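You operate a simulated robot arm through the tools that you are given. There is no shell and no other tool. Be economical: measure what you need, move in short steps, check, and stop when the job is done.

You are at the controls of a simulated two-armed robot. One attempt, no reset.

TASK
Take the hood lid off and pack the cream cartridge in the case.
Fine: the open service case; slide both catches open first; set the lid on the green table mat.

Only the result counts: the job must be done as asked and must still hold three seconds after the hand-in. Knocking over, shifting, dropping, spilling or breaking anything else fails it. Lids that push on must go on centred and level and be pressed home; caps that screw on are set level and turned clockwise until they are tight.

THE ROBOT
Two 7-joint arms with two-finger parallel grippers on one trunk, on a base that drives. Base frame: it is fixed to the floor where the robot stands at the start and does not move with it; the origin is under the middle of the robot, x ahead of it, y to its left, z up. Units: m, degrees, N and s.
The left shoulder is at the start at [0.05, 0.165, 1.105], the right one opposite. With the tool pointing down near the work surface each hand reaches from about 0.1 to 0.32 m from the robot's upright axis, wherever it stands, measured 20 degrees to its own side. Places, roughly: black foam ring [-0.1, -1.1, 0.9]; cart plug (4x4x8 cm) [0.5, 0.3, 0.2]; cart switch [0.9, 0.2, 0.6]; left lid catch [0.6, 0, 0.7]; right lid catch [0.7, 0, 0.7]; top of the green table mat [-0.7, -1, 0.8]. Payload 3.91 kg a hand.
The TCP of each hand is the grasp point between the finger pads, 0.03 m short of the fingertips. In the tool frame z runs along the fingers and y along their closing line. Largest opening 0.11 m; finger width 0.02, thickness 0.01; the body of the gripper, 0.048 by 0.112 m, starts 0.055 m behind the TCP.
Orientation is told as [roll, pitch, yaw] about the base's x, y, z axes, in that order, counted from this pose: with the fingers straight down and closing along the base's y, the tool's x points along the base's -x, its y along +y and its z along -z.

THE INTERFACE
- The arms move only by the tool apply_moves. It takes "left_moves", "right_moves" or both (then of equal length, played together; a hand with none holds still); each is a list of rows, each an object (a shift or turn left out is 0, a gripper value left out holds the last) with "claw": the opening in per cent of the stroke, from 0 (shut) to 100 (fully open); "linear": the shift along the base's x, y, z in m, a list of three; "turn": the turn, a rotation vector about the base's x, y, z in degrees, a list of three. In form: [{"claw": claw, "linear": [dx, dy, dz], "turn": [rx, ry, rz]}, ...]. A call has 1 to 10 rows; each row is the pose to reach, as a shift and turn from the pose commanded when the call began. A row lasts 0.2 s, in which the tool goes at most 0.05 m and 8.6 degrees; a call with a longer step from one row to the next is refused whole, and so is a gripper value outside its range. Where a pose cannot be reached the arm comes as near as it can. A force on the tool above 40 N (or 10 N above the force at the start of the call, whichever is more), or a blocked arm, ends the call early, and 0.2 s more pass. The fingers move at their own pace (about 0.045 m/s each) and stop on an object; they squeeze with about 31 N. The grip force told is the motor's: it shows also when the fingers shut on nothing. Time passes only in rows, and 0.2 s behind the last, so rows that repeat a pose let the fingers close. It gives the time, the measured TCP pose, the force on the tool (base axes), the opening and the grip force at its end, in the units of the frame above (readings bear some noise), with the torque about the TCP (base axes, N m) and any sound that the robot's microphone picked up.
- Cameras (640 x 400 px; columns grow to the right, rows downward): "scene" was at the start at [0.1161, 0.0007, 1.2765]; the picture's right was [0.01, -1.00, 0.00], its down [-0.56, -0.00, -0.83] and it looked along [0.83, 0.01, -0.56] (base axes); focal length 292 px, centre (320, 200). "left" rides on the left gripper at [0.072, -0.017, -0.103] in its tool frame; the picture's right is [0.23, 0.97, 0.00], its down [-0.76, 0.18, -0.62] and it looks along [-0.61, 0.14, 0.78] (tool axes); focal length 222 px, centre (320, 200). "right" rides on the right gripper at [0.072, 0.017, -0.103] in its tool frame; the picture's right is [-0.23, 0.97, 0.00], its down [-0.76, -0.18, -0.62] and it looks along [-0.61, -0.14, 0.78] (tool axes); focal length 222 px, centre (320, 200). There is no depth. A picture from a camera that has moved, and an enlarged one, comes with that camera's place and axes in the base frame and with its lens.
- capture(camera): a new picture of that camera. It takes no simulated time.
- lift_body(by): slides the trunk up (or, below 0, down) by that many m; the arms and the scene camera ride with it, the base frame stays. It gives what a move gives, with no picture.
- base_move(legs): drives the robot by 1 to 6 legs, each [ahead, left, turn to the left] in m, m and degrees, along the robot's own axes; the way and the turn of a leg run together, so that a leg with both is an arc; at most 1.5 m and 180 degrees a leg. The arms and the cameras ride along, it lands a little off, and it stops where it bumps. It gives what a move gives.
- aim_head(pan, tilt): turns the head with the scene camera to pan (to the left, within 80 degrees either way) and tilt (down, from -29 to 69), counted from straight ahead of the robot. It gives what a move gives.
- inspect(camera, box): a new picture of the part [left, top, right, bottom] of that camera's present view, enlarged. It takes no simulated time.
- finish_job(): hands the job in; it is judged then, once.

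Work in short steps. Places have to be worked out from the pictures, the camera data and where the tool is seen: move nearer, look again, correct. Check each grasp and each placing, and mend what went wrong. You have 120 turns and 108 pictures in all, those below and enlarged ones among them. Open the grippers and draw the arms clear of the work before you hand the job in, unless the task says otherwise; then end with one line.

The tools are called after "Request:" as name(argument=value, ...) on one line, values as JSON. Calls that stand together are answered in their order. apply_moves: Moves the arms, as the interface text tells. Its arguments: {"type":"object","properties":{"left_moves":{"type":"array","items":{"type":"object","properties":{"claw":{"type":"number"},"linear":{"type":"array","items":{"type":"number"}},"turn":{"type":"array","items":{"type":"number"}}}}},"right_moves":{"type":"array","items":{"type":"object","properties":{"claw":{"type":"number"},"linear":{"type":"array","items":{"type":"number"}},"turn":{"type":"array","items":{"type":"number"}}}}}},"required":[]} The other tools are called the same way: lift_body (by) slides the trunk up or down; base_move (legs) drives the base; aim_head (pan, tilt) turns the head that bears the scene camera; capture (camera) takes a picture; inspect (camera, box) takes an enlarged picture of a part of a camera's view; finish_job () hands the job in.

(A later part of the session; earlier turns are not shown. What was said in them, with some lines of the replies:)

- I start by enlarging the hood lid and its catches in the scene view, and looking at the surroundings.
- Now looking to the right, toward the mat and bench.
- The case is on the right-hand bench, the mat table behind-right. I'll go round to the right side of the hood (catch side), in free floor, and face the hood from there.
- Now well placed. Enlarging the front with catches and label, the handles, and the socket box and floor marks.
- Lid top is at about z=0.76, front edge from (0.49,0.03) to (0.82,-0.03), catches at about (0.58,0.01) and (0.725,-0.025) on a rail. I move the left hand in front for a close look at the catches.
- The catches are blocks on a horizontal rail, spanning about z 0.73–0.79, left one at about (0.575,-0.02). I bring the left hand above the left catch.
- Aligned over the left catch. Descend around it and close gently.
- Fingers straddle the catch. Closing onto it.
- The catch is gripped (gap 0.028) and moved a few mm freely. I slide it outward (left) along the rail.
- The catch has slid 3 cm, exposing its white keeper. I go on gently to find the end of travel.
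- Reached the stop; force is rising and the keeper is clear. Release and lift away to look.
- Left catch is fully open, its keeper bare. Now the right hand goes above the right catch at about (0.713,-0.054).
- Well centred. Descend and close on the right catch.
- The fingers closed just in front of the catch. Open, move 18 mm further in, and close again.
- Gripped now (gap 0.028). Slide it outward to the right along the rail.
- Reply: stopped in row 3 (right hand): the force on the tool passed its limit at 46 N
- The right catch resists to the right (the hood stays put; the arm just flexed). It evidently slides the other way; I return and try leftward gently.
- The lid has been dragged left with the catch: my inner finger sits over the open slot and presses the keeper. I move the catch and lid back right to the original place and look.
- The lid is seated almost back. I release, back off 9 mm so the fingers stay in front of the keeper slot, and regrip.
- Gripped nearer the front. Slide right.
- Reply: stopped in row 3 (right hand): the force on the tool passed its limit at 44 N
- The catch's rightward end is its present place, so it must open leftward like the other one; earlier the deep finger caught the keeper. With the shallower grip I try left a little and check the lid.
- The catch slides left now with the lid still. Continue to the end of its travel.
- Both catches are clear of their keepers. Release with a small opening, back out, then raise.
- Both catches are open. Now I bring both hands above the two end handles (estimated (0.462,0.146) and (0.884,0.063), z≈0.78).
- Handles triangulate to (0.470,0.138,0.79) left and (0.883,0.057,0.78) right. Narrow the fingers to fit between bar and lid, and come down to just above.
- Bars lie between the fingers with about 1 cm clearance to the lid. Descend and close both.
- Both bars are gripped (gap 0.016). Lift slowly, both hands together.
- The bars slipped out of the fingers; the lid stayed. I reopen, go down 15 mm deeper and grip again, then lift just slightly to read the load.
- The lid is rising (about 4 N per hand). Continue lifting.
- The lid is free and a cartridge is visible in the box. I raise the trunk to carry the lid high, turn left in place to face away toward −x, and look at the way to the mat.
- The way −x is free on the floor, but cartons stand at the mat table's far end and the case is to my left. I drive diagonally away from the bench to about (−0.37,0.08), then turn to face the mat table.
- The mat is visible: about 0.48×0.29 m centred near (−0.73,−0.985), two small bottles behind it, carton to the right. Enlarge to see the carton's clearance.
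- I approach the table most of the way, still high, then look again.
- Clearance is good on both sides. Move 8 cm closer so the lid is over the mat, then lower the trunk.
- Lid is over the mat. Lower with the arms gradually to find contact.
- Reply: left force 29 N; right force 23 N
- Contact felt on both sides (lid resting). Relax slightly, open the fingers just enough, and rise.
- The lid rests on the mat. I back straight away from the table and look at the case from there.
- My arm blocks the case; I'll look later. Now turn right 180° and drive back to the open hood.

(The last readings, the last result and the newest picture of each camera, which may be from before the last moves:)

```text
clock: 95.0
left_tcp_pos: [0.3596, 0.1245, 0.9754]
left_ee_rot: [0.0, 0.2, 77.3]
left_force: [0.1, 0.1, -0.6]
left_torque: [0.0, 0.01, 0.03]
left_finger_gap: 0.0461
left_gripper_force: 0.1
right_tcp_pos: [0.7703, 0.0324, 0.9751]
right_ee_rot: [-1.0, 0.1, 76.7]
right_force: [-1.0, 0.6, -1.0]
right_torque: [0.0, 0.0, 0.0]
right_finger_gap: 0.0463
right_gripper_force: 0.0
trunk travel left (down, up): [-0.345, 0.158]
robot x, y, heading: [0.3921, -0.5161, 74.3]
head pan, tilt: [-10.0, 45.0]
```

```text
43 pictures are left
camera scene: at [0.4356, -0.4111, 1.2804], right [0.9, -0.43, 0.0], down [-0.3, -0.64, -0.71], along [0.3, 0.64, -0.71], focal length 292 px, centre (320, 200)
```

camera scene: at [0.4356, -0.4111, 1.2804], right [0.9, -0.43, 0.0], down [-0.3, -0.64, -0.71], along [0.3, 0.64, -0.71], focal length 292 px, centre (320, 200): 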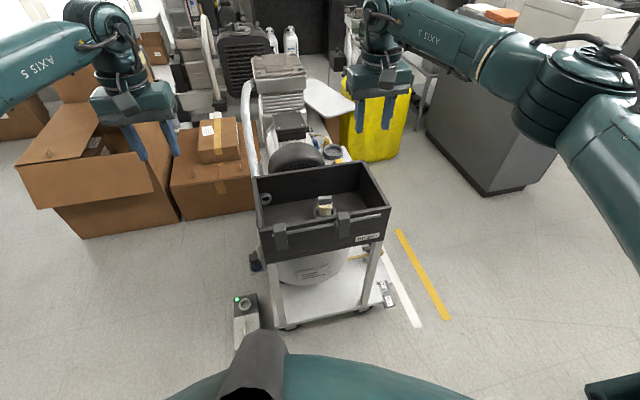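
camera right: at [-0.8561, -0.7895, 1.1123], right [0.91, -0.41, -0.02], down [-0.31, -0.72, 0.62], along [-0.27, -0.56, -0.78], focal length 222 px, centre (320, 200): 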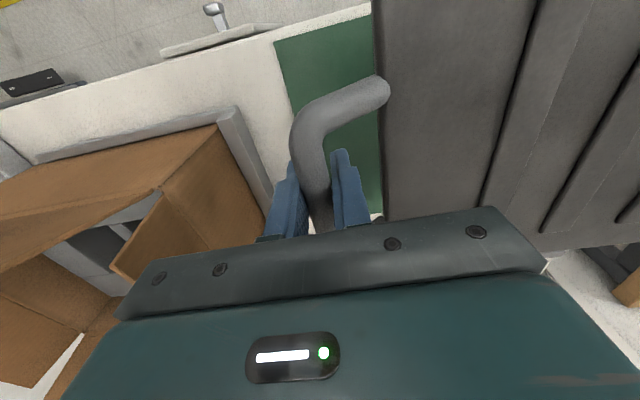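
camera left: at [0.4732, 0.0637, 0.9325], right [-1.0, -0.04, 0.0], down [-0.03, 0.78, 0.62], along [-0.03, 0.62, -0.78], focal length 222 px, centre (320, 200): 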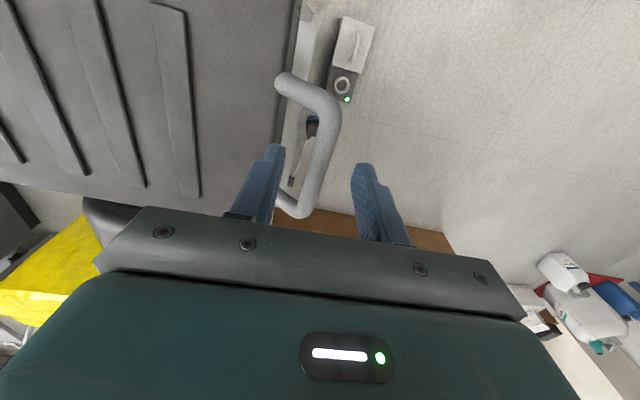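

Look into the open hood with both cameras; move the right hand slightly left to view from above.

Request:
apply_moves(right_moves=[{"linear": [-0.03, -0.015, 0.01], "claw": 100}, {"linear": [-0.06, -0.03, 0.02], "claw": 100}, {"linear": [-0.09, -0.04, 0.03], "claw": 100}])

Request:
inspect(camera="scene", box=[240, 150, 400, 250])

Request:
capture(camera="right")

```text
clock: 95.8
left_tcp_pos: [0.3601, 0.1242, 0.9756]
left_ee_rot: [0.0, 0.1, 77.3]
left_force: [-0.3, 0.7, 0.8]
left_torque: [-0.04, 0.01, -0.01]
left_finger_gap: 0.0464
left_gripper_force: 0.1
right_tcp_pos: [0.6803, -0.0045, 1.0066]
right_ee_rot: [-0.9, 0.1, 76.7]
right_force: [0.2, -0.2, -0.1]
right_torque: [0.0, 0.0, 0.0]
right_finger_gap: 0.1101
right_gripper_force: 0.1
trunk travel left (down, up): [-0.345, 0.158]
robot x, y, heading: [0.3958, -0.5144, 74.3]
head pan, tilt: [-10.0, 45.0]
```

```text
4.00 times, centred on (320, 200) of scene
camera zoom: at [0.4353, -0.4112, 1.2804], right [0.9, -0.43, 0.0], down [-0.3, -0.64, -0.71], along [0.31, 0.64, -0.71], focal length 1168 px, centre (320, 200)
```

zoom: 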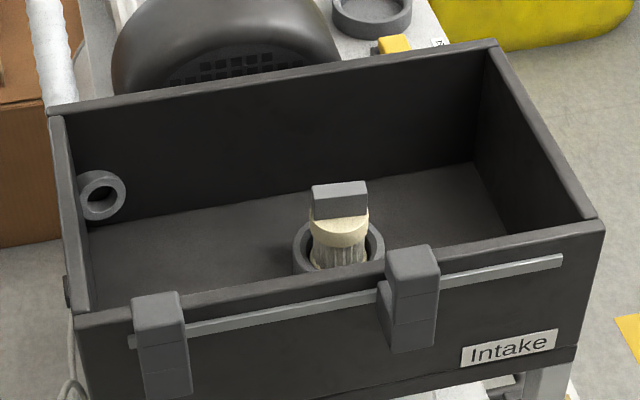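

```text
41 pictures are left
camera right: at [0.6451, -0.0715, 1.1088], right [-0.9, 0.45, -0.02], down [0.34, 0.7, 0.63], along [0.29, 0.55, -0.78], focal length 222 px, centre (320, 200)
```

right: 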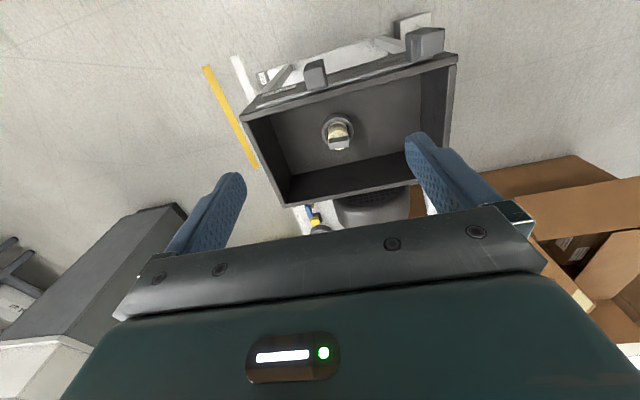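

Request:
inspect(camera="right", box=[230, 30, 470, 215])

Request:
inspect(camera="scene", box=[300, 185, 350, 225])

```text
2.16 times, centred on (350, 122) of right
camera zoom: at [0.6451, -0.0715, 1.1088], right [-0.9, 0.45, -0.02], down [0.34, 0.7, 0.63], along [0.29, 0.55, -0.78], focal length 480 px, centre (255, 368)
```

zoom: 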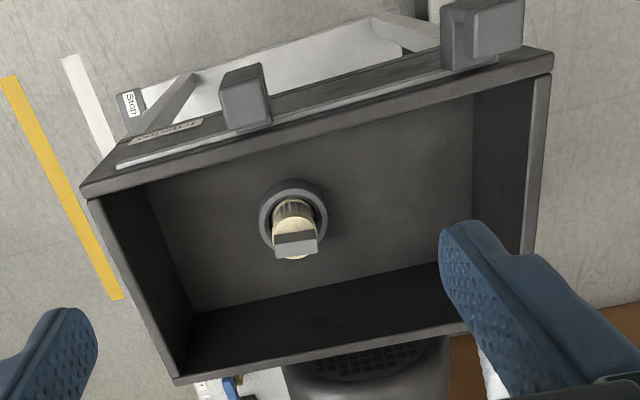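

```text
10.00 times, centred on (325, 205) of scene
camera zoom: at [0.4353, -0.4112, 1.2804], right [0.9, -0.43, 0.0], down [-0.3, -0.64, -0.71], along [0.31, 0.64, -0.71], focal length 2919 px, centre (270, 150)
```

zoom: 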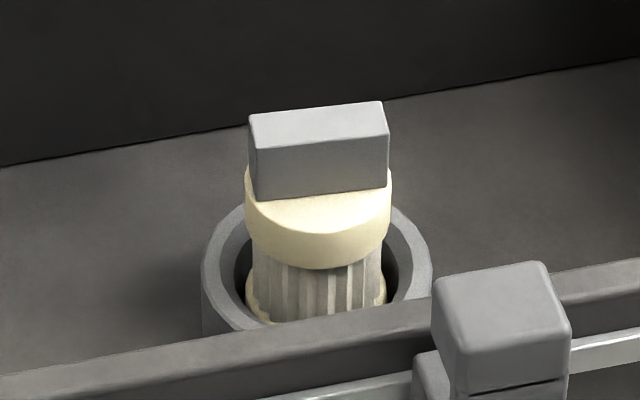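

The cream cartridge stands in a ring: tab top at about (0.699,0.104,0.714), tab ~3.3 cm wide, body 3.5 cm. I bring the right hand over it.

Request:
apply_moves(right_moves=[{"linear": [0.008, 0.036, -0.02], "turn": [0.5, 0, 1]}, {"linear": [0.014, 0.072, -0.04], "turn": [1, 0, 2]}, {"linear": [0.019, 0.1075, -0.06], "turn": [1, 0, 2]}, {"linear": [0.019, 0.1075, -0.1], "turn": [1, 0, 2]}, {"linear": [0.019, 0.1075, -0.14], "turn": [1, 0, 2]}, {"linear": [0.019, 0.1075, -0.18], "turn": [1, 0, 2]}, {"linear": [0.019, 0.1075, -0.22], "turn": [1, 0, 2]}])

Request:
capture(camera="right")

Request:
inspect(camera="scene", box=[240, 130, 400, 230])

```text
clock: 97.4
left_tcp_pos: [0.3595, 0.1253, 0.9758]
left_ee_rot: [-0.2, 0.2, 77.3]
left_force: [-0.3, 1.1, -0.9]
left_torque: [-0.04, 0.03, 0.01]
left_finger_gap: 0.0461
left_gripper_force: 0.1
right_tcp_pos: [0.6878, 0.0759, 0.8288]
right_ee_rot: [-0.8, -0.8, 78.6]
right_force: [-0.3, 0.1, -0.2]
right_torque: [-0.02, -0.03, -0.04]
right_finger_gap: 0.11
right_gripper_force: 0.1
right hand out of reach, approached as far as the arm can: row 3, 4, 5, 6, 7
trunk travel left (down, up): [-0.345, 0.158]
robot x, y, heading: [0.392, -0.5157, 74.6]
head pan, tilt: [-10.0, 45.0]
```

```text
38 pictures are left
camera right: at [0.6562, 0.007, 0.9311], right [-0.91, 0.41, -0.01], down [0.31, 0.7, 0.64], along [0.27, 0.58, -0.77], focal length 222 px, centre (320, 200)
```

right: 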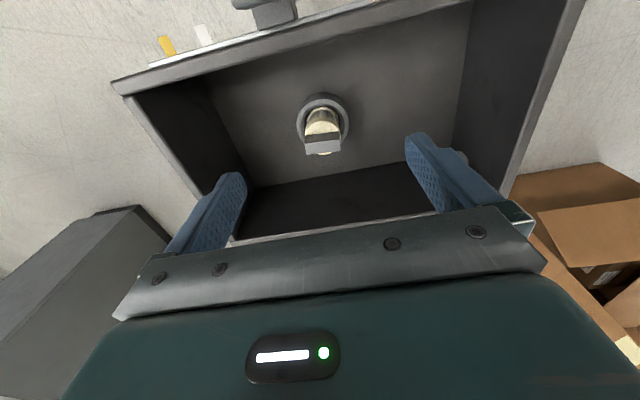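

```text
4.00 times, centred on (320, 180) of scene
camera zoom: at [0.4355, -0.4109, 1.2803], right [0.9, -0.43, 0.0], down [-0.31, -0.64, -0.71], along [0.31, 0.64, -0.71], focal length 1168 px, centre (320, 280)
```

zoom: 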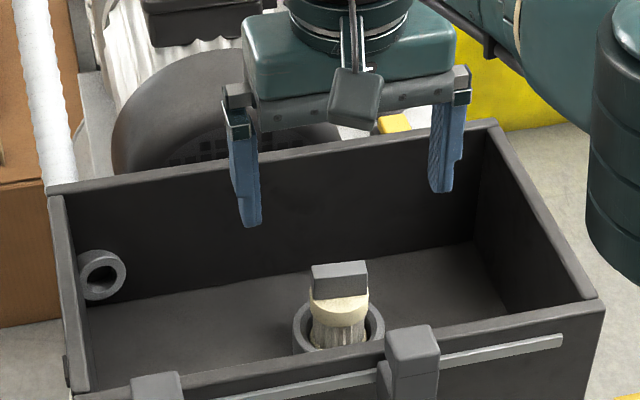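

Out of reach by a few cm. Raise the hand, lower the trunk 10 cm and drive 8 cm ahead.

Request:
apply_moves(right_moves=[{"linear": [0, 0, 0.04]}, {"linear": [0, 0, 0.08]}, {"linear": [0, -0.02, 0.12]}, {"linear": [0, -0.05, 0.15]}], left_moves=[{"linear": [0, -0.04, 0.02]}, {"linear": [0, -0.08, 0.04]}, {"linear": [0, -0.12, 0.06]}, {"linear": [0, -0.15, 0.08]}])

Request:
lift_body(by=-0.1)

Request:
base_move(legs=[[0.08, 0, 0]])

Request:
inspect(camera="scene", box=[160, 150, 480, 350])

```text
clock: 98.4
left_tcp_pos: [0.3581, -0.0245, 1.0559]
left_ee_rot: [0.0, -0.1, 77.4]
left_force: [0.6, -0.3, 0.4]
left_torque: [0.0, -0.03, -0.01]
left_finger_gap: 0.0462
left_gripper_force: 0.0
right_tcp_pos: [0.6903, 0.0207, 0.9792]
right_ee_rot: [-0.8, -0.9, 78.6]
right_force: [0.5, -0.4, -0.1]
right_torque: [0.05, 0.01, 0.04]
right_finger_gap: 0.1099
right_gripper_force: 0.1
trunk travel left (down, up): [-0.345, 0.158]
robot x, y, heading: [0.3933, -0.5124, 74.4]
head pan, tilt: [-10.0, 45.0]
```

```text
clock: 99.8
left_tcp_pos: [0.3573, -0.0243, 0.9556]
left_ee_rot: [-0.1, 0.0, 77.3]
left_force: [0.1, -0.4, 1.0]
left_torque: [0.01, 0.0, -0.02]
left_finger_gap: 0.0463
left_gripper_force: 0.0
right_tcp_pos: [0.6877, 0.0209, 0.8775]
right_ee_rot: [-0.8, -0.9, 78.6]
right_force: [0.3, 0.7, 0.0]
right_torque: [0.01, 0.0, 0.02]
right_finger_gap: 0.1101
right_gripper_force: 0.0
trunk travel left (down, up): [-0.245, 0.258]
robot x, y, heading: [0.3949, -0.5093, 74.6]
head pan, tilt: [-10.0, 45.0]
```

```text
clock: 100.8
left_tcp_pos: [0.3802, 0.0522, 0.9554]
left_ee_rot: [-0.1, 0.1, 77.2]
left_force: [-1.0, 0.0, -0.8]
left_torque: [0.0, -0.03, 0.01]
left_finger_gap: 0.0461
left_gripper_force: 0.0
right_tcp_pos: [0.7108, 0.0987, 0.8779]
right_ee_rot: [-0.7, -0.9, 78.7]
right_force: [0.4, 0.9, 1.1]
right_torque: [-0.04, -0.03, -0.02]
right_finger_gap: 0.1099
right_gripper_force: 0.1
trunk travel left (down, up): [-0.245, 0.258]
robot x, y, heading: [0.4175, -0.4363, 74.1]
head pan, tilt: [-10.0, 45.0]
```

```text
2.00 times, centred on (320, 250) of scene
camera zoom: at [0.4571, -0.3342, 1.1802], right [0.9, -0.43, 0.0], down [-0.31, -0.64, -0.71], along [0.3, 0.64, -0.71], focal length 584 px, centre (320, 100)
```

zoom: 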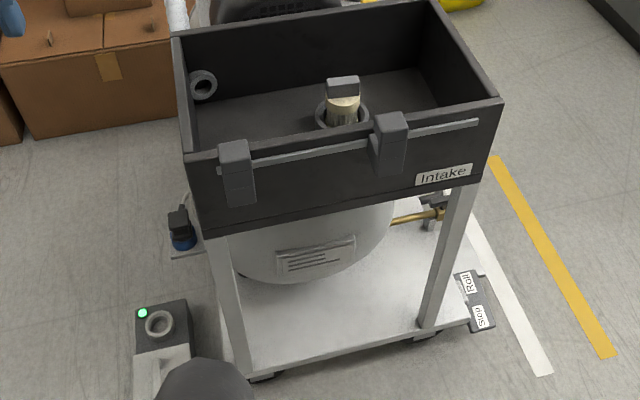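

Now within reach. Come down above the cartridge to z≈0.79.

Request:
apply_moves(right_moves=[{"linear": [-0.007, 0.003, -0.03], "claw": 75}, {"linear": [-0.014, 0.005, -0.06], "claw": 75}, {"linear": [-0.014, 0.005, -0.09], "claw": 75}])

Request:
inspect(camera="right", box=[190, 60, 450, 230])

Request:
inspect(camera="scene", box=[250, 130, 410, 230])

```text
clock: 101.6
left_tcp_pos: [0.3788, 0.0518, 0.9555]
left_ee_rot: [-0.1, 0.2, 77.3]
left_force: [-0.6, 0.2, 0.1]
left_torque: [-0.01, 0.0, -0.02]
left_finger_gap: 0.046
left_gripper_force: 0.1
right_tcp_pos: [0.6957, 0.1038, 0.7873]
right_ee_rot: [-0.6, -0.9, 78.7]
right_force: [0.0, -0.1, 0.1]
right_torque: [0.0, -0.01, 0.02]
right_finger_gap: 0.0825
right_gripper_force: 0.0
trunk travel left (down, up): [-0.245, 0.258]
robot x, y, heading: [0.4155, -0.4369, 74.2]
head pan, tilt: [-10.0, 45.0]
```

```text
2.35 times, centred on (320, 145) of right
camera zoom: at [0.6634, 0.0353, 0.8886], right [-0.91, 0.41, -0.01], down [0.31, 0.7, 0.64], along [0.27, 0.58, -0.77], focal length 523 px, centre (320, 329)
```

zoom: 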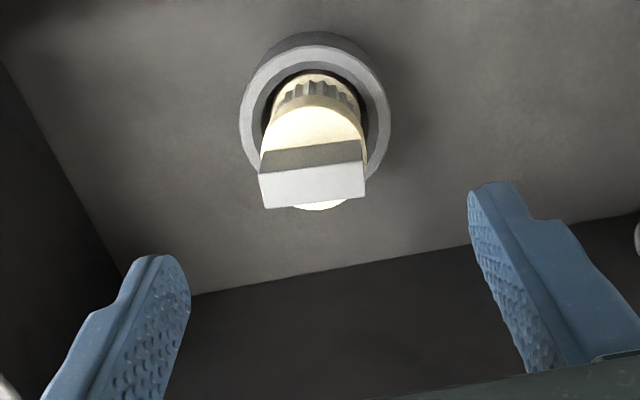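

```text
4.00 times, centred on (330, 180) of scene
camera zoom: at [0.457, -0.3345, 1.1804], right [0.9, -0.43, 0.0], down [-0.31, -0.64, -0.71], along [0.31, 0.64, -0.71], focal length 1168 px, centre (280, 280)
```

zoom: 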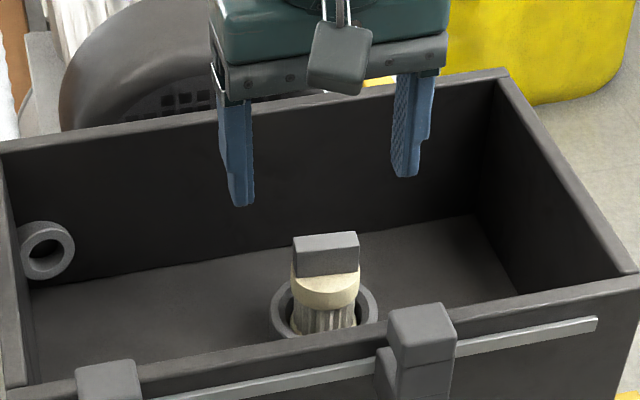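

Tab centre at (0.699,0.104). Shift 3 mm and descend so the tips sit beside the band, then close.

Request:
apply_moves(right_moves=[{"linear": [0.003, 0, -0.035]}, {"linear": [0.003, 0, -0.06]}, {"linear": [0.003, 0, -0.073]}, {"linear": [0.003, 0, -0.073], "claw": 15}, {"linear": [0.003, 0, -0.073], "claw": 15}, {"linear": [0.003, 0, -0.073], "claw": 15}, {"linear": [0.003, 0, -0.073], "claw": 15}, {"linear": [0.003, 0, -0.073], "claw": 15}])

Request:
inspect(camera="right", box=[190, 60, 450, 230])

Request:
inspect(camera="scene", box=[250, 130, 410, 230])

```text
clock: 103.4
left_tcp_pos: [0.3789, 0.0512, 0.9552]
left_ee_rot: [-0.1, 0.1, 77.3]
left_force: [-0.3, 0.3, -0.2]
left_torque: [0.02, -0.01, 0.02]
left_finger_gap: 0.046
left_gripper_force: 0.1
right_tcp_pos: [0.6992, 0.1025, 0.7152]
right_ee_rot: [-0.7, -1.0, 78.7]
right_force: [-0.3, -0.6, -0.5]
right_torque: [-0.02, 0.02, -0.01]
right_finger_gap: 0.0387
right_gripper_force: 31.0
trunk travel left (down, up): [-0.245, 0.258]
robot x, y, heading: [0.415, -0.4363, 74.5]
head pan, tilt: [-10.0, 45.0]
```

```text
2.35 times, centred on (320, 145) of right
camera zoom: at [0.6674, 0.0347, 0.8166], right [-0.91, 0.41, -0.01], down [0.31, 0.7, 0.64], along [0.27, 0.58, -0.77], focal length 523 px, centre (320, 329)
```

zoom: 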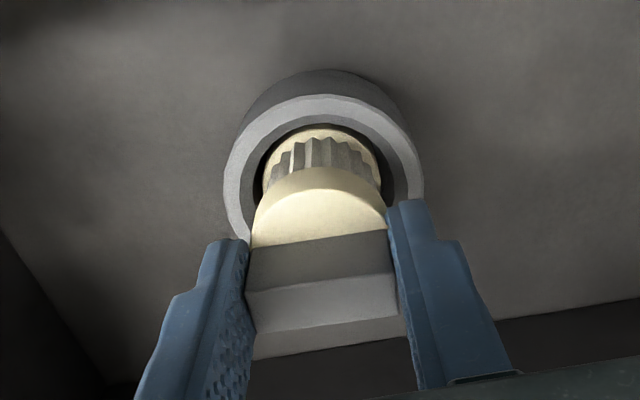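

```text
4.00 times, centred on (330, 180) of scene
camera zoom: at [0.457, -0.3346, 1.1803], right [0.9, -0.43, 0.0], down [-0.31, -0.64, -0.71], along [0.31, 0.64, -0.71], focal length 1168 px, centre (280, 280)
```

zoom: 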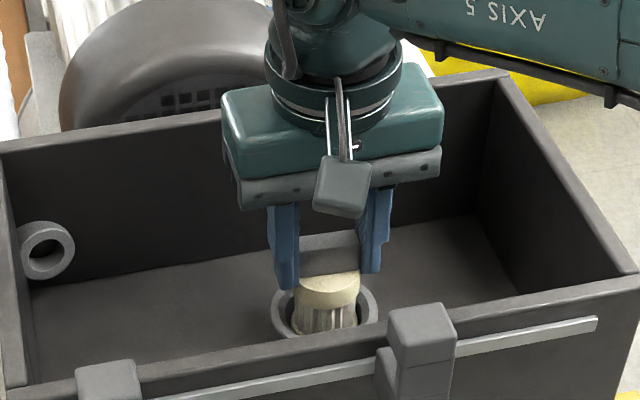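

The tab is gripped (0.039). Lift slowly.

Request:
apply_moves(right_moves=[{"linear": [0, 0, 0.008]}, {"linear": [0, 0, 0.016]}, {"linear": [0, 0, 0.03]}, {"linear": [0, 0, 0.06]}, {"linear": [0, 0, 0.1]}, {"linear": [0, 0, 0.14]}, {"linear": [0, 0, 0.18]}])

Request:
capture(camera="scene")

```text
clock: 105.0
left_tcp_pos: [0.3788, 0.0515, 0.9558]
left_ee_rot: [-0.1, 0.0, 77.3]
left_force: [0.1, -0.6, -0.7]
left_torque: [0.02, -0.01, 0.0]
left_finger_gap: 0.046
left_gripper_force: 0.1
right_tcp_pos: [0.6986, 0.1046, 0.8966]
right_ee_rot: [-0.8, -0.9, 78.7]
right_force: [1.0, 0.1, -0.8]
right_torque: [0.0, 0.0, 0.02]
right_finger_gap: 0.0379
right_gripper_force: 30.7
trunk travel left (down, up): [-0.245, 0.258]
robot x, y, heading: [0.4157, -0.4375, 74.3]
head pan, tilt: [-10.0, 45.0]
```

```text
31 pictures are left
camera scene: at [0.4569, -0.3347, 1.1803], right [0.9, -0.43, 0.0], down [-0.31, -0.64, -0.71], along [0.31, 0.64, -0.71], focal length 292 px, centre (320, 200)
```

scene: 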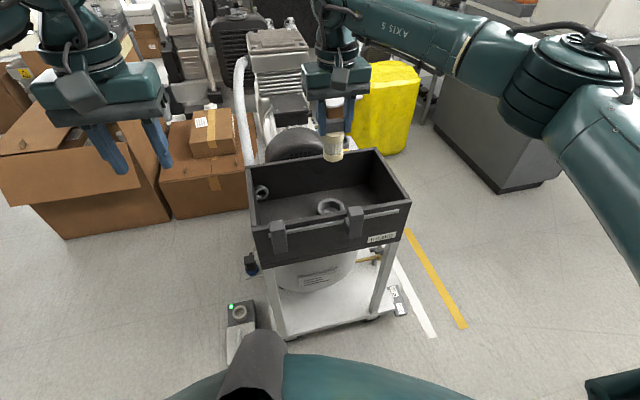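

Cartridge is out. Raise the trunk, move off to about (0.17,−0.32), and turn round to face the case on the bench.

Request:
lift_body(by=0.2)

Request:
base_move(legs=[[-0.05, 0, 0], [0.1, 0.27, 0], [0, 0, 90], [0, 0, 90]])

Request:
aim_head(pan=-5, tilt=35)

Request:
capture(camera="scene")

```text
clock: 107.2
left_tcp_pos: [0.3788, 0.0518, 1.1542]
left_ee_rot: [0.0, 0.1, 77.3]
left_force: [0.1, 0.0, 0.0]
left_torque: [0.01, -0.02, 0.01]
left_finger_gap: 0.0464
left_gripper_force: 0.1
right_tcp_pos: [0.6998, 0.1036, 1.0954]
right_ee_rot: [-0.7, -0.9, 78.7]
right_force: [0.9, -0.1, -0.9]
right_torque: [0.01, -0.02, -0.01]
right_finger_gap: 0.0379
right_gripper_force: 30.6
trunk travel left (down, up): [-0.445, 0.058]
robot x, y, heading: [0.4143, -0.4391, 74.4]
head pan, tilt: [-10.0, 45.0]
```

```text
clock: 118.3
left_tcp_pos: [0.2127, -0.8052, 1.155]
left_ee_rot: [-0.1, 0.2, -102.2]
left_force: [1.0, 0.4, -0.3]
left_torque: [0.0, -0.01, -0.02]
left_finger_gap: 0.0462
left_gripper_force: 0.1
right_tcp_pos: [-0.1085, -0.8611, 1.0957]
right_ee_rot: [-0.7, -0.9, -100.7]
right_force: [0.4, -0.2, 0.0]
right_torque: [-0.02, -0.03, -0.01]
right_finger_gap: 0.0378
right_gripper_force: 31.7
trunk travel left (down, up): [-0.445, 0.058]
robot x, y, heading: [0.172, -0.3186, -104.8]
head pan, tilt: [-10.0, 45.0]
```

```text
clock: 119.1
left_tcp_pos: [0.2115, -0.8054, 1.1566]
left_ee_rot: [-0.1, 0.0, -102.1]
left_force: [-0.5, 0.0, 0.1]
left_torque: [-0.01, 0.01, 0.0]
left_finger_gap: 0.0462
left_gripper_force: 0.0
right_tcp_pos: [-0.1064, -0.8611, 1.0961]
right_ee_rot: [-0.7, -0.8, -100.7]
right_force: [-1.0, 0.5, -0.3]
right_torque: [0.03, -0.01, -0.01]
right_finger_gap: 0.038
right_gripper_force: 30.9
trunk travel left (down, up): [-0.445, 0.058]
robot x, y, heading: [0.1693, -0.3184, -104.9]
head pan, tilt: [-5.0, 35.0]
```

```text
30 pictures are left
camera scene: at [0.1314, -0.4288, 1.3951], right [-0.94, 0.34, 0.0], down [0.2, 0.54, -0.82], along [-0.28, -0.77, -0.57], focal length 292 px, centre (320, 200)
```

scene: 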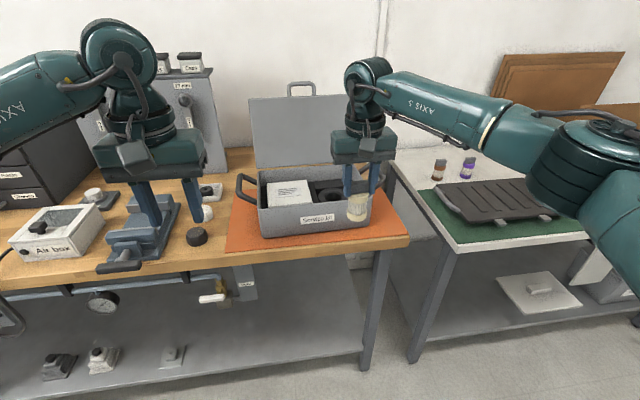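

Request:
inspect(camera="scene", box=[230, 130, 410, 250])

Request:
capture(camera="right")

```text
3.33 times, centred on (320, 190) of scene
camera zoom: at [0.1314, -0.4288, 1.3951], right [-0.94, 0.34, 0.0], down [0.2, 0.54, -0.82], along [-0.28, -0.77, -0.57], focal length 973 px, centre (320, 233)
```

zoom: 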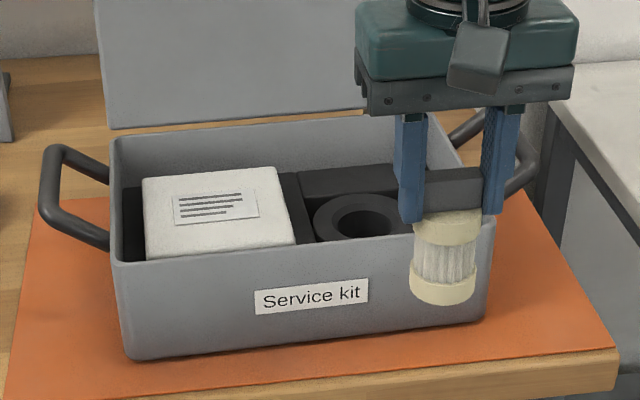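

```text
28 pictures are left
camera right: at [-0.0755, -0.7915, 1.1976], right [0.91, -0.4, -0.01], down [-0.31, -0.71, 0.64], along [-0.26, -0.58, -0.77], focal length 222 px, centre (320, 200)
```

right: 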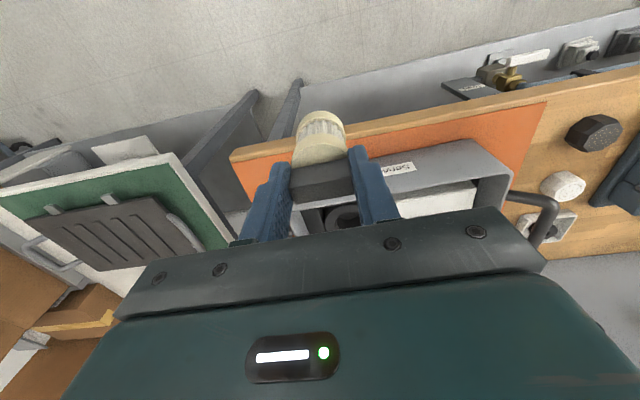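

The black foam ring sits in the case right of the white box. I drive 0.2 m closer, still high, and look from nearer.

Request:
base_move(legs=[[0.2, 0, 0]])

Request:
aim_head(pan=-10, tilt=50)

Request:
inspect(camera="scene", box=[200, 80, 440, 230])

```text
clock: 120.7
left_tcp_pos: [0.1616, -0.9973, 1.1549]
left_ee_rot: [-0.1, 0.1, -102.0]
left_force: [-0.1, -0.1, 0.0]
left_torque: [-0.01, 0.01, -0.02]
left_finger_gap: 0.0461
left_gripper_force: 0.0
right_tcp_pos: [-0.1587, -1.0529, 1.0956]
right_ee_rot: [-0.7, -0.8, -100.7]
right_force: [-0.2, 0.1, -1.3]
right_torque: [0.02, 0.0, 0.04]
right_finger_gap: 0.038
right_gripper_force: 30.6
trunk travel left (down, up): [-0.445, 0.058]
robot x, y, heading: [0.1225, -0.5111, -105.1]
head pan, tilt: [-5.0, 35.0]
```

```text
clock: 121.4
left_tcp_pos: [0.1612, -0.9953, 1.1554]
left_ee_rot: [-0.1, 0.1, -102.1]
left_force: [1.1, -1.2, -0.2]
left_torque: [-0.04, -0.01, 0.02]
left_finger_gap: 0.0463
left_gripper_force: 0.0
right_tcp_pos: [-0.1589, -1.0511, 1.0966]
right_ee_rot: [-0.7, -0.9, -100.7]
right_force: [0.8, 0.7, -0.1]
right_torque: [-0.01, 0.0, -0.02]
right_finger_gap: 0.0379
right_gripper_force: 30.9
trunk travel left (down, up): [-0.445, 0.058]
robot x, y, heading: [0.1208, -0.5074, -105.1]
head pan, tilt: [-10.0, 50.0]
```

```text
2.67 times, centred on (320, 155) of scene
camera zoom: at [0.078, -0.6062, 1.3735], right [-0.91, 0.42, 0.0], down [0.32, 0.69, -0.64], along [-0.27, -0.58, -0.77], focal length 778 px, centre (320, 320)
```

zoom: 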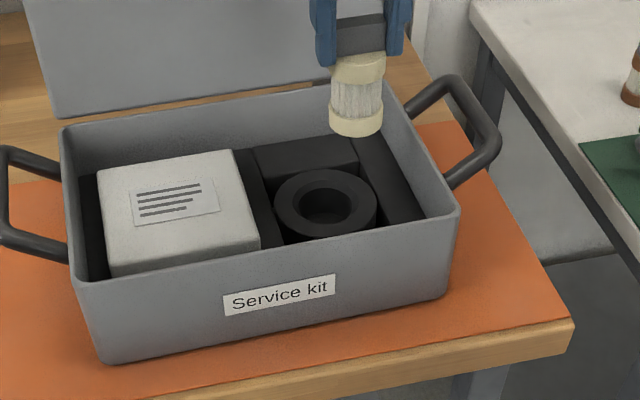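

The ring is clearly seen now. For depth, take the left wrist camera's view of it.

Request:
capture(camera="left")

```text
26 pictures are left
camera left: at [0.1601, -0.922, 1.2586], right [1.0, 0.02, 0.0], down [0.01, -0.78, 0.62], along [0.01, -0.62, -0.78], focal length 222 px, centre (320, 200)
```

left: 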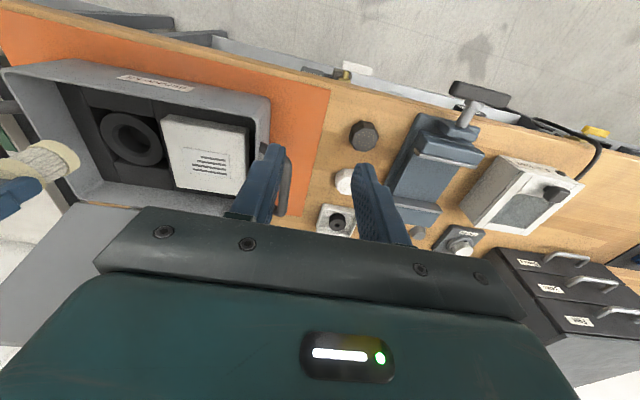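

Ring top centre triangulates to (−0.141,−1.069,0.917); the cartridge bottom is about 0.088 below the TCP. Move over the ring and lower to just above it.

Request:
apply_moves(right_moves=[{"linear": [0.009, -0.008, 0]}, {"linear": [0.018, -0.0165, 0]}, {"linear": [0.018, -0.0165, -0.03]}, {"linear": [0.018, -0.0165, -0.06]}, {"linear": [0.018, -0.0165, -0.07]}])

Request:
inspect(camera="scene", box=[230, 90, 390, 190])

Request:
inspect(camera="left", box=[20, 60, 260, 210])

```text
clock: 122.6
left_tcp_pos: [0.1605, -0.9964, 1.1543]
left_ee_rot: [-0.1, 0.1, -102.1]
left_force: [-0.5, -0.6, 0.1]
left_torque: [0.0, 0.0, -0.01]
left_finger_gap: 0.0463
left_gripper_force: 0.0
right_tcp_pos: [-0.1409, -1.0694, 1.024]
right_ee_rot: [-0.7, -0.8, -100.7]
right_force: [-0.4, -0.3, -0.6]
right_torque: [0.01, -0.03, 0.05]
right_finger_gap: 0.0378
right_gripper_force: 31.3
trunk travel left (down, up): [-0.445, 0.058]
robot x, y, heading: [0.1168, -0.5116, -105.5]
head pan, tilt: [-10.0, 50.0]
```

```text
4.00 times, centred on (310, 140) of scene
camera zoom: at [0.0779, -0.6062, 1.3734], right [-0.91, 0.42, 0.0], down [0.32, 0.69, -0.64], along [-0.27, -0.58, -0.77], focal length 1168 px, centre (360, 440)
```

zoom: 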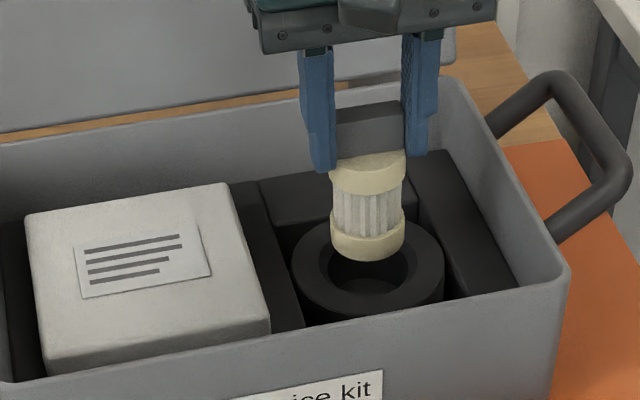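

```text
2.67 times, centred on (140, 135) of left
camera zoom: at [0.16, -0.922, 1.2586], right [1.0, 0.02, 0.0], down [0.01, -0.78, 0.62], along [0.01, -0.62, -0.78], focal length 592 px, centre (800, 373)
```

zoom: 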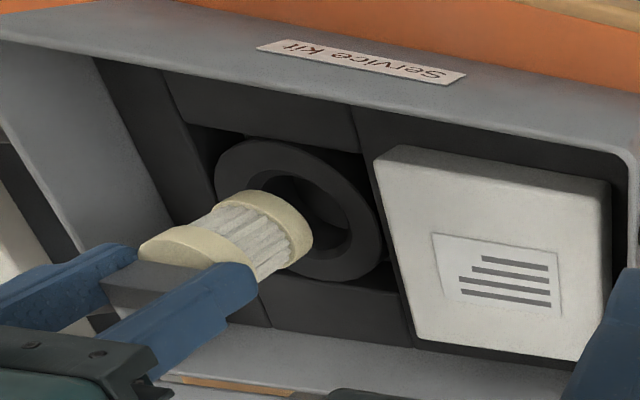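

Cartridge is aligned over the ring within a few mm. Lower gently 2.5 cm to start entering and check.

Request:
apply_moves(right_moves=[{"linear": [0, 0, -0.008]}, {"linear": [0, 0, -0.016]}, {"linear": [0, 0, -0.025]}])

Request:
inspect(camera="scene", box=[230, 90, 390, 190])

Request:
inspect(camera="left", box=[20, 60, 260, 210])

```text
clock: 123.4
left_tcp_pos: [0.1615, -0.9955, 1.1563]
left_ee_rot: [-0.1, 0.0, -102.1]
left_force: [-0.3, -0.2, 0.0]
left_torque: [0.01, 0.04, 0.0]
left_finger_gap: 0.0464
left_gripper_force: 0.0
right_tcp_pos: [-0.1399, -1.0683, 1.0011]
right_ee_rot: [-0.7, -0.9, -100.8]
right_force: [-0.6, -0.2, -0.7]
right_torque: [0.01, -0.04, -0.01]
right_finger_gap: 0.0379
right_gripper_force: 31.1
trunk travel left (down, up): [-0.445, 0.058]
robot x, y, heading: [0.1221, -0.5076, -105.2]
head pan, tilt: [-10.0, 50.0]
```

```text
4.00 times, centred on (310, 140) of scene
camera zoom: at [0.0779, -0.6063, 1.3734], right [-0.91, 0.42, 0.0], down [0.32, 0.69, -0.64], along [-0.27, -0.58, -0.77], focal length 1168 px, centre (360, 440)
```

zoom: 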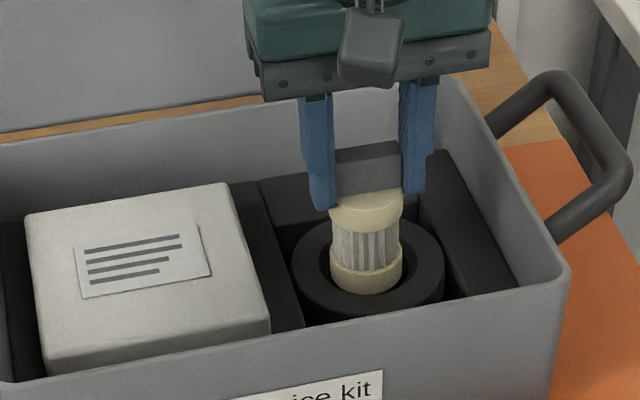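

```text
2.67 times, centred on (140, 135) of left
camera zoom: at [0.16, -0.9221, 1.2586], right [1.0, 0.02, 0.0], down [0.01, -0.78, 0.62], along [0.01, -0.62, -0.78], focal length 592 px, centre (800, 373)
```

zoom: 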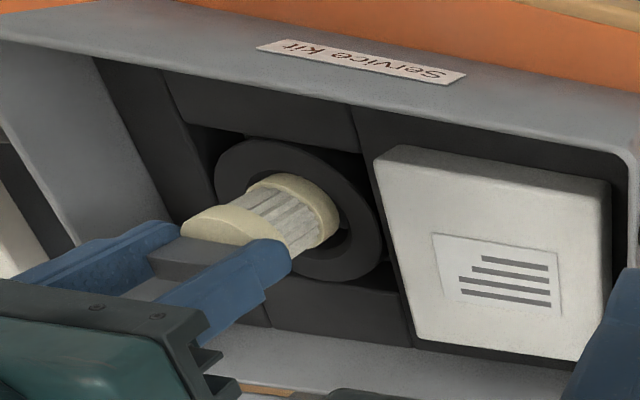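

The bottom is at the ring mouth, perhaps 3 mm too near me. Nudge 2.5 mm away and lower gradually, watching the force.

Request:
apply_moves(right_moves=[{"linear": [-0.0012, -0.0025, 0]}, {"linear": [-0.0012, -0.0025, -0.006]}, {"linear": [-0.0012, -0.0025, -0.012]}, {"linear": [-0.0012, -0.0025, -0.018]}])

Request:
inspect(camera="scene", box=[230, 90, 390, 190])

```text
clock: 124.4
left_tcp_pos: [0.1617, -0.9953, 1.1564]
left_ee_rot: [-0.1, 0.0, -102.0]
left_force: [0.2, 0.6, -0.8]
left_torque: [-0.01, -0.02, 0.03]
left_finger_gap: 0.0464
left_gripper_force: 0.1
right_tcp_pos: [-0.1418, -1.0713, 0.9824]
right_ee_rot: [-0.7, -0.9, -100.6]
right_force: [-0.5, -0.8, -0.1]
right_torque: [0.0, 0.0, 0.01]
right_finger_gap: 0.0376
right_gripper_force: 31.3
trunk travel left (down, up): [-0.445, 0.058]
robot x, y, heading: [0.1155, -0.506, -105.1]
head pan, tilt: [-10.0, 50.0]
```

```text
4.00 times, centred on (310, 140) of scene
camera zoom: at [0.0779, -0.6063, 1.3734], right [-0.91, 0.42, 0.0], down [0.32, 0.69, -0.64], along [-0.27, -0.58, -0.77], focal length 1168 px, centre (360, 440)
```

zoom: 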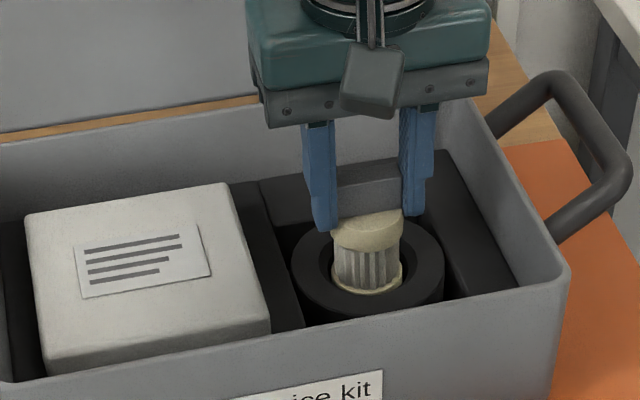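

Entering freely. Continue lowering in small steps.

Request:
apply_moves(right_moves=[{"linear": [0, 0, -0.006]}, {"linear": [0, 0, -0.012]}, {"linear": [0, 0, -0.018]}, {"linear": [0, 0, -0.022]}])

Request:
inspect(camera="scene", box=[230, 90, 390, 190])

```text
clock: 125.4
left_tcp_pos: [0.1614, -0.9944, 1.1561]
left_ee_rot: [0.0, 0.0, -102.1]
left_force: [-0.5, -0.2, -0.9]
left_torque: [-0.03, 0.01, -0.02]
left_finger_gap: 0.046
left_gripper_force: 0.0
right_tcp_pos: [-0.1425, -1.071, 0.9648]
right_ee_rot: [-0.6, -1.2, -100.7]
right_force: [-0.7, 2.2, 14.6]
right_torque: [0.12, -0.07, 0.05]
right_finger_gap: 0.038
right_gripper_force: 30.7
trunk travel left (down, up): [-0.445, 0.058]
robot x, y, heading: [0.1176, -0.5068, -104.9]
head pan, tilt: [-10.0, 50.0]
```

```text
4.00 times, centred on (310, 140) of scene
camera zoom: at [0.0784, -0.6044, 1.3739], right [-0.91, 0.42, 0.0], down [0.32, 0.69, -0.64], along [-0.27, -0.58, -0.77], focal length 1168 px, centre (360, 440)
```

zoom: 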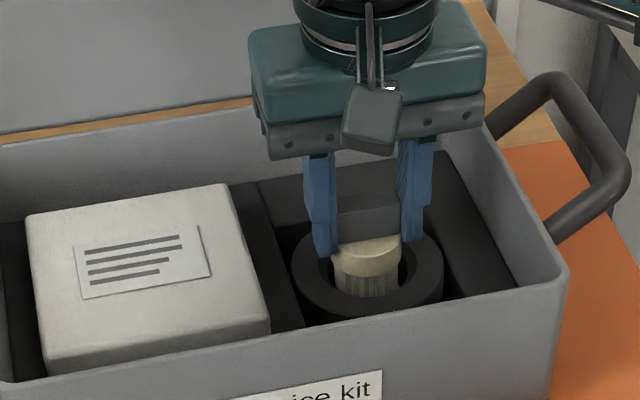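

Firm contact at the expected floor depth (14.6 N). Relax, open moderately and rise straight up.

Request:
apply_moves(right_moves=[{"linear": [0, 0, 0.003]}, {"linear": [0, 0, 0.003], "claw": 50}, {"linear": [0, 0, 0.003], "claw": 50}, {"linear": [0, 0, 0.003], "claw": 50}, {"linear": [0, 0, 0.02], "claw": 50}, {"linear": [0, 0, 0.05], "claw": 50}, {"linear": [0, 0, 0.1], "claw": 50}, {"linear": [0, 0, 0.15], "claw": 50}])

Request:
inspect(camera="scene", box=[230, 90, 390, 190])

```text
clock: 127.2
left_tcp_pos: [0.1623, -0.9958, 1.1552]
left_ee_rot: [0.0, 0.1, -102.0]
left_force: [0.2, 0.5, 0.2]
left_torque: [-0.02, 0.01, 0.01]
left_finger_gap: 0.0462
left_gripper_force: 0.2
right_tcp_pos: [-0.1399, -1.0694, 1.1116]
right_ee_rot: [-0.7, -1.0, -100.7]
right_force: [0.4, 0.0, -0.4]
right_torque: [0.01, -0.01, -0.01]
right_finger_gap: 0.055
right_gripper_force: 0.0
trunk travel left (down, up): [-0.445, 0.058]
robot x, y, heading: [0.12, -0.509, -104.9]
head pan, tilt: [-10.0, 50.0]
```

```text
4.00 times, centred on (310, 140) of scene
camera zoom: at [0.0784, -0.6058, 1.3734], right [-0.91, 0.42, 0.0], down [0.32, 0.69, -0.64], along [-0.27, -0.58, -0.77], focal length 1168 px, centre (360, 440)
```

zoom: 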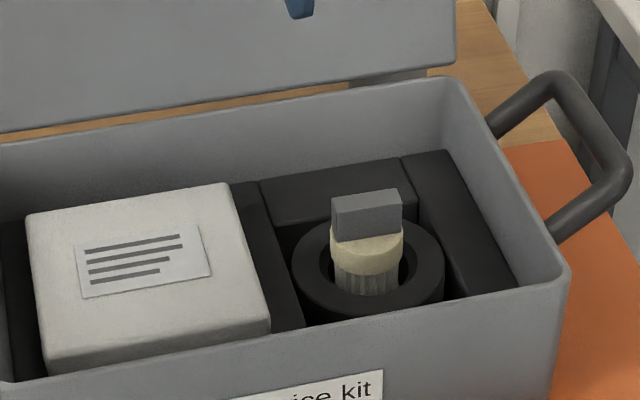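

The cartridge stands upright in its foam ring. Back away from the bench and take a final look at the case and the lid.

Request:
base_move(legs=[[-0.22, 0, 0]])

Request:
aim_head(pan=-15, tilt=35)

Request:
capture(camera="scene")

```text
clock: 128.9
left_tcp_pos: [0.2213, -0.7819, 1.1562]
left_ee_rot: [0.0, 0.0, -101.9]
left_force: [1.3, 1.7, 0.1]
left_torque: [-0.05, -0.01, 0.02]
left_finger_gap: 0.0461
left_gripper_force: 0.1
right_tcp_pos: [-0.0822, -0.8582, 1.1118]
right_ee_rot: [-0.7, -0.8, -100.5]
right_force: [-0.8, 0.5, -0.7]
right_torque: [-0.01, 0.03, 0.01]
right_finger_gap: 0.0549
right_gripper_force: 0.0
trunk travel left (down, up): [-0.445, 0.058]
robot x, y, heading: [0.18, -0.2927, -105.1]
head pan, tilt: [-10.0, 50.0]
```

```text
clock: 129.7
left_tcp_pos: [0.2202, -0.7827, 1.1554]
left_ee_rot: [-0.1, 0.1, -101.9]
left_force: [-0.3, -0.7, -0.2]
left_torque: [0.0, -0.02, 0.01]
left_finger_gap: 0.0462
left_gripper_force: 0.0
right_tcp_pos: [-0.0815, -0.8579, 1.111]
right_ee_rot: [-0.7, -0.9, -100.4]
right_force: [0.2, -0.3, 0.3]
right_torque: [-0.03, 0.0, 0.05]
right_finger_gap: 0.055
right_gripper_force: 0.1
trunk travel left (down, up): [-0.445, 0.058]
robot x, y, heading: [0.1832, -0.2965, -104.9]
head pan, tilt: [-15.0, 35.0]
```

```text
18 pictures are left
camera scene: at [0.1235, -0.4001, 1.3951], right [-0.87, 0.5, 0.0], down [0.29, 0.5, -0.82], along [-0.41, -0.71, -0.57], focal length 292 px, centre (320, 200)
```

scene: 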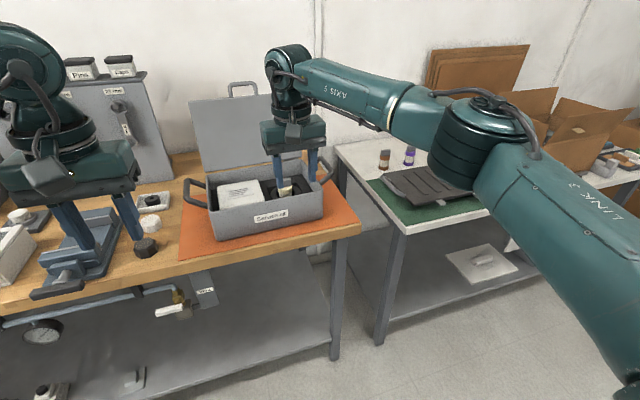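

The lid is on the mat, the cartridge stands in the case, both grippers are empty and open, and the arms are clear. Open the grippers fully, away from everything, then hand in.

Request:
apply_moves(left_moves=[{"claw": 100}, {"claw": 100}, {"claw": 100}, {"claw": 100}], right_moves=[{"claw": 100}, {"claw": 100}, {"claw": 100}, {"claw": 100}])

Request:
finish_job()

```text
clock: 130.7
left_tcp_pos: [0.2194, -0.7827, 1.1557]
left_ee_rot: [-0.1, 0.1, -101.9]
left_force: [-0.1, -0.7, -0.7]
left_torque: [-0.01, 0.01, 0.03]
left_finger_gap: 0.1102
left_gripper_force: 0.0
right_tcp_pos: [-0.082, -0.8584, 1.1112]
right_ee_rot: [-0.8, -0.9, -100.5]
right_force: [0.4, -1.0, 0.4]
right_torque: [-0.01, -0.01, -0.04]
right_finger_gap: 0.1101
right_gripper_force: 0.0
trunk travel left (down, up): [-0.445, 0.058]
robot x, y, heading: [0.1799, -0.2984, -104.8]
head pan, tilt: [-15.0, 35.0]
```

```text
The job is handed in.
```

I handed the job in with both catches slid open, the hood lid resting on the green mat, and the cream cartridge upright in the black foam ring of the open service case; the one slip was briefly dragging the lid about 1.6 cm while freeing the right catch, which I pushed back before lifting it off.
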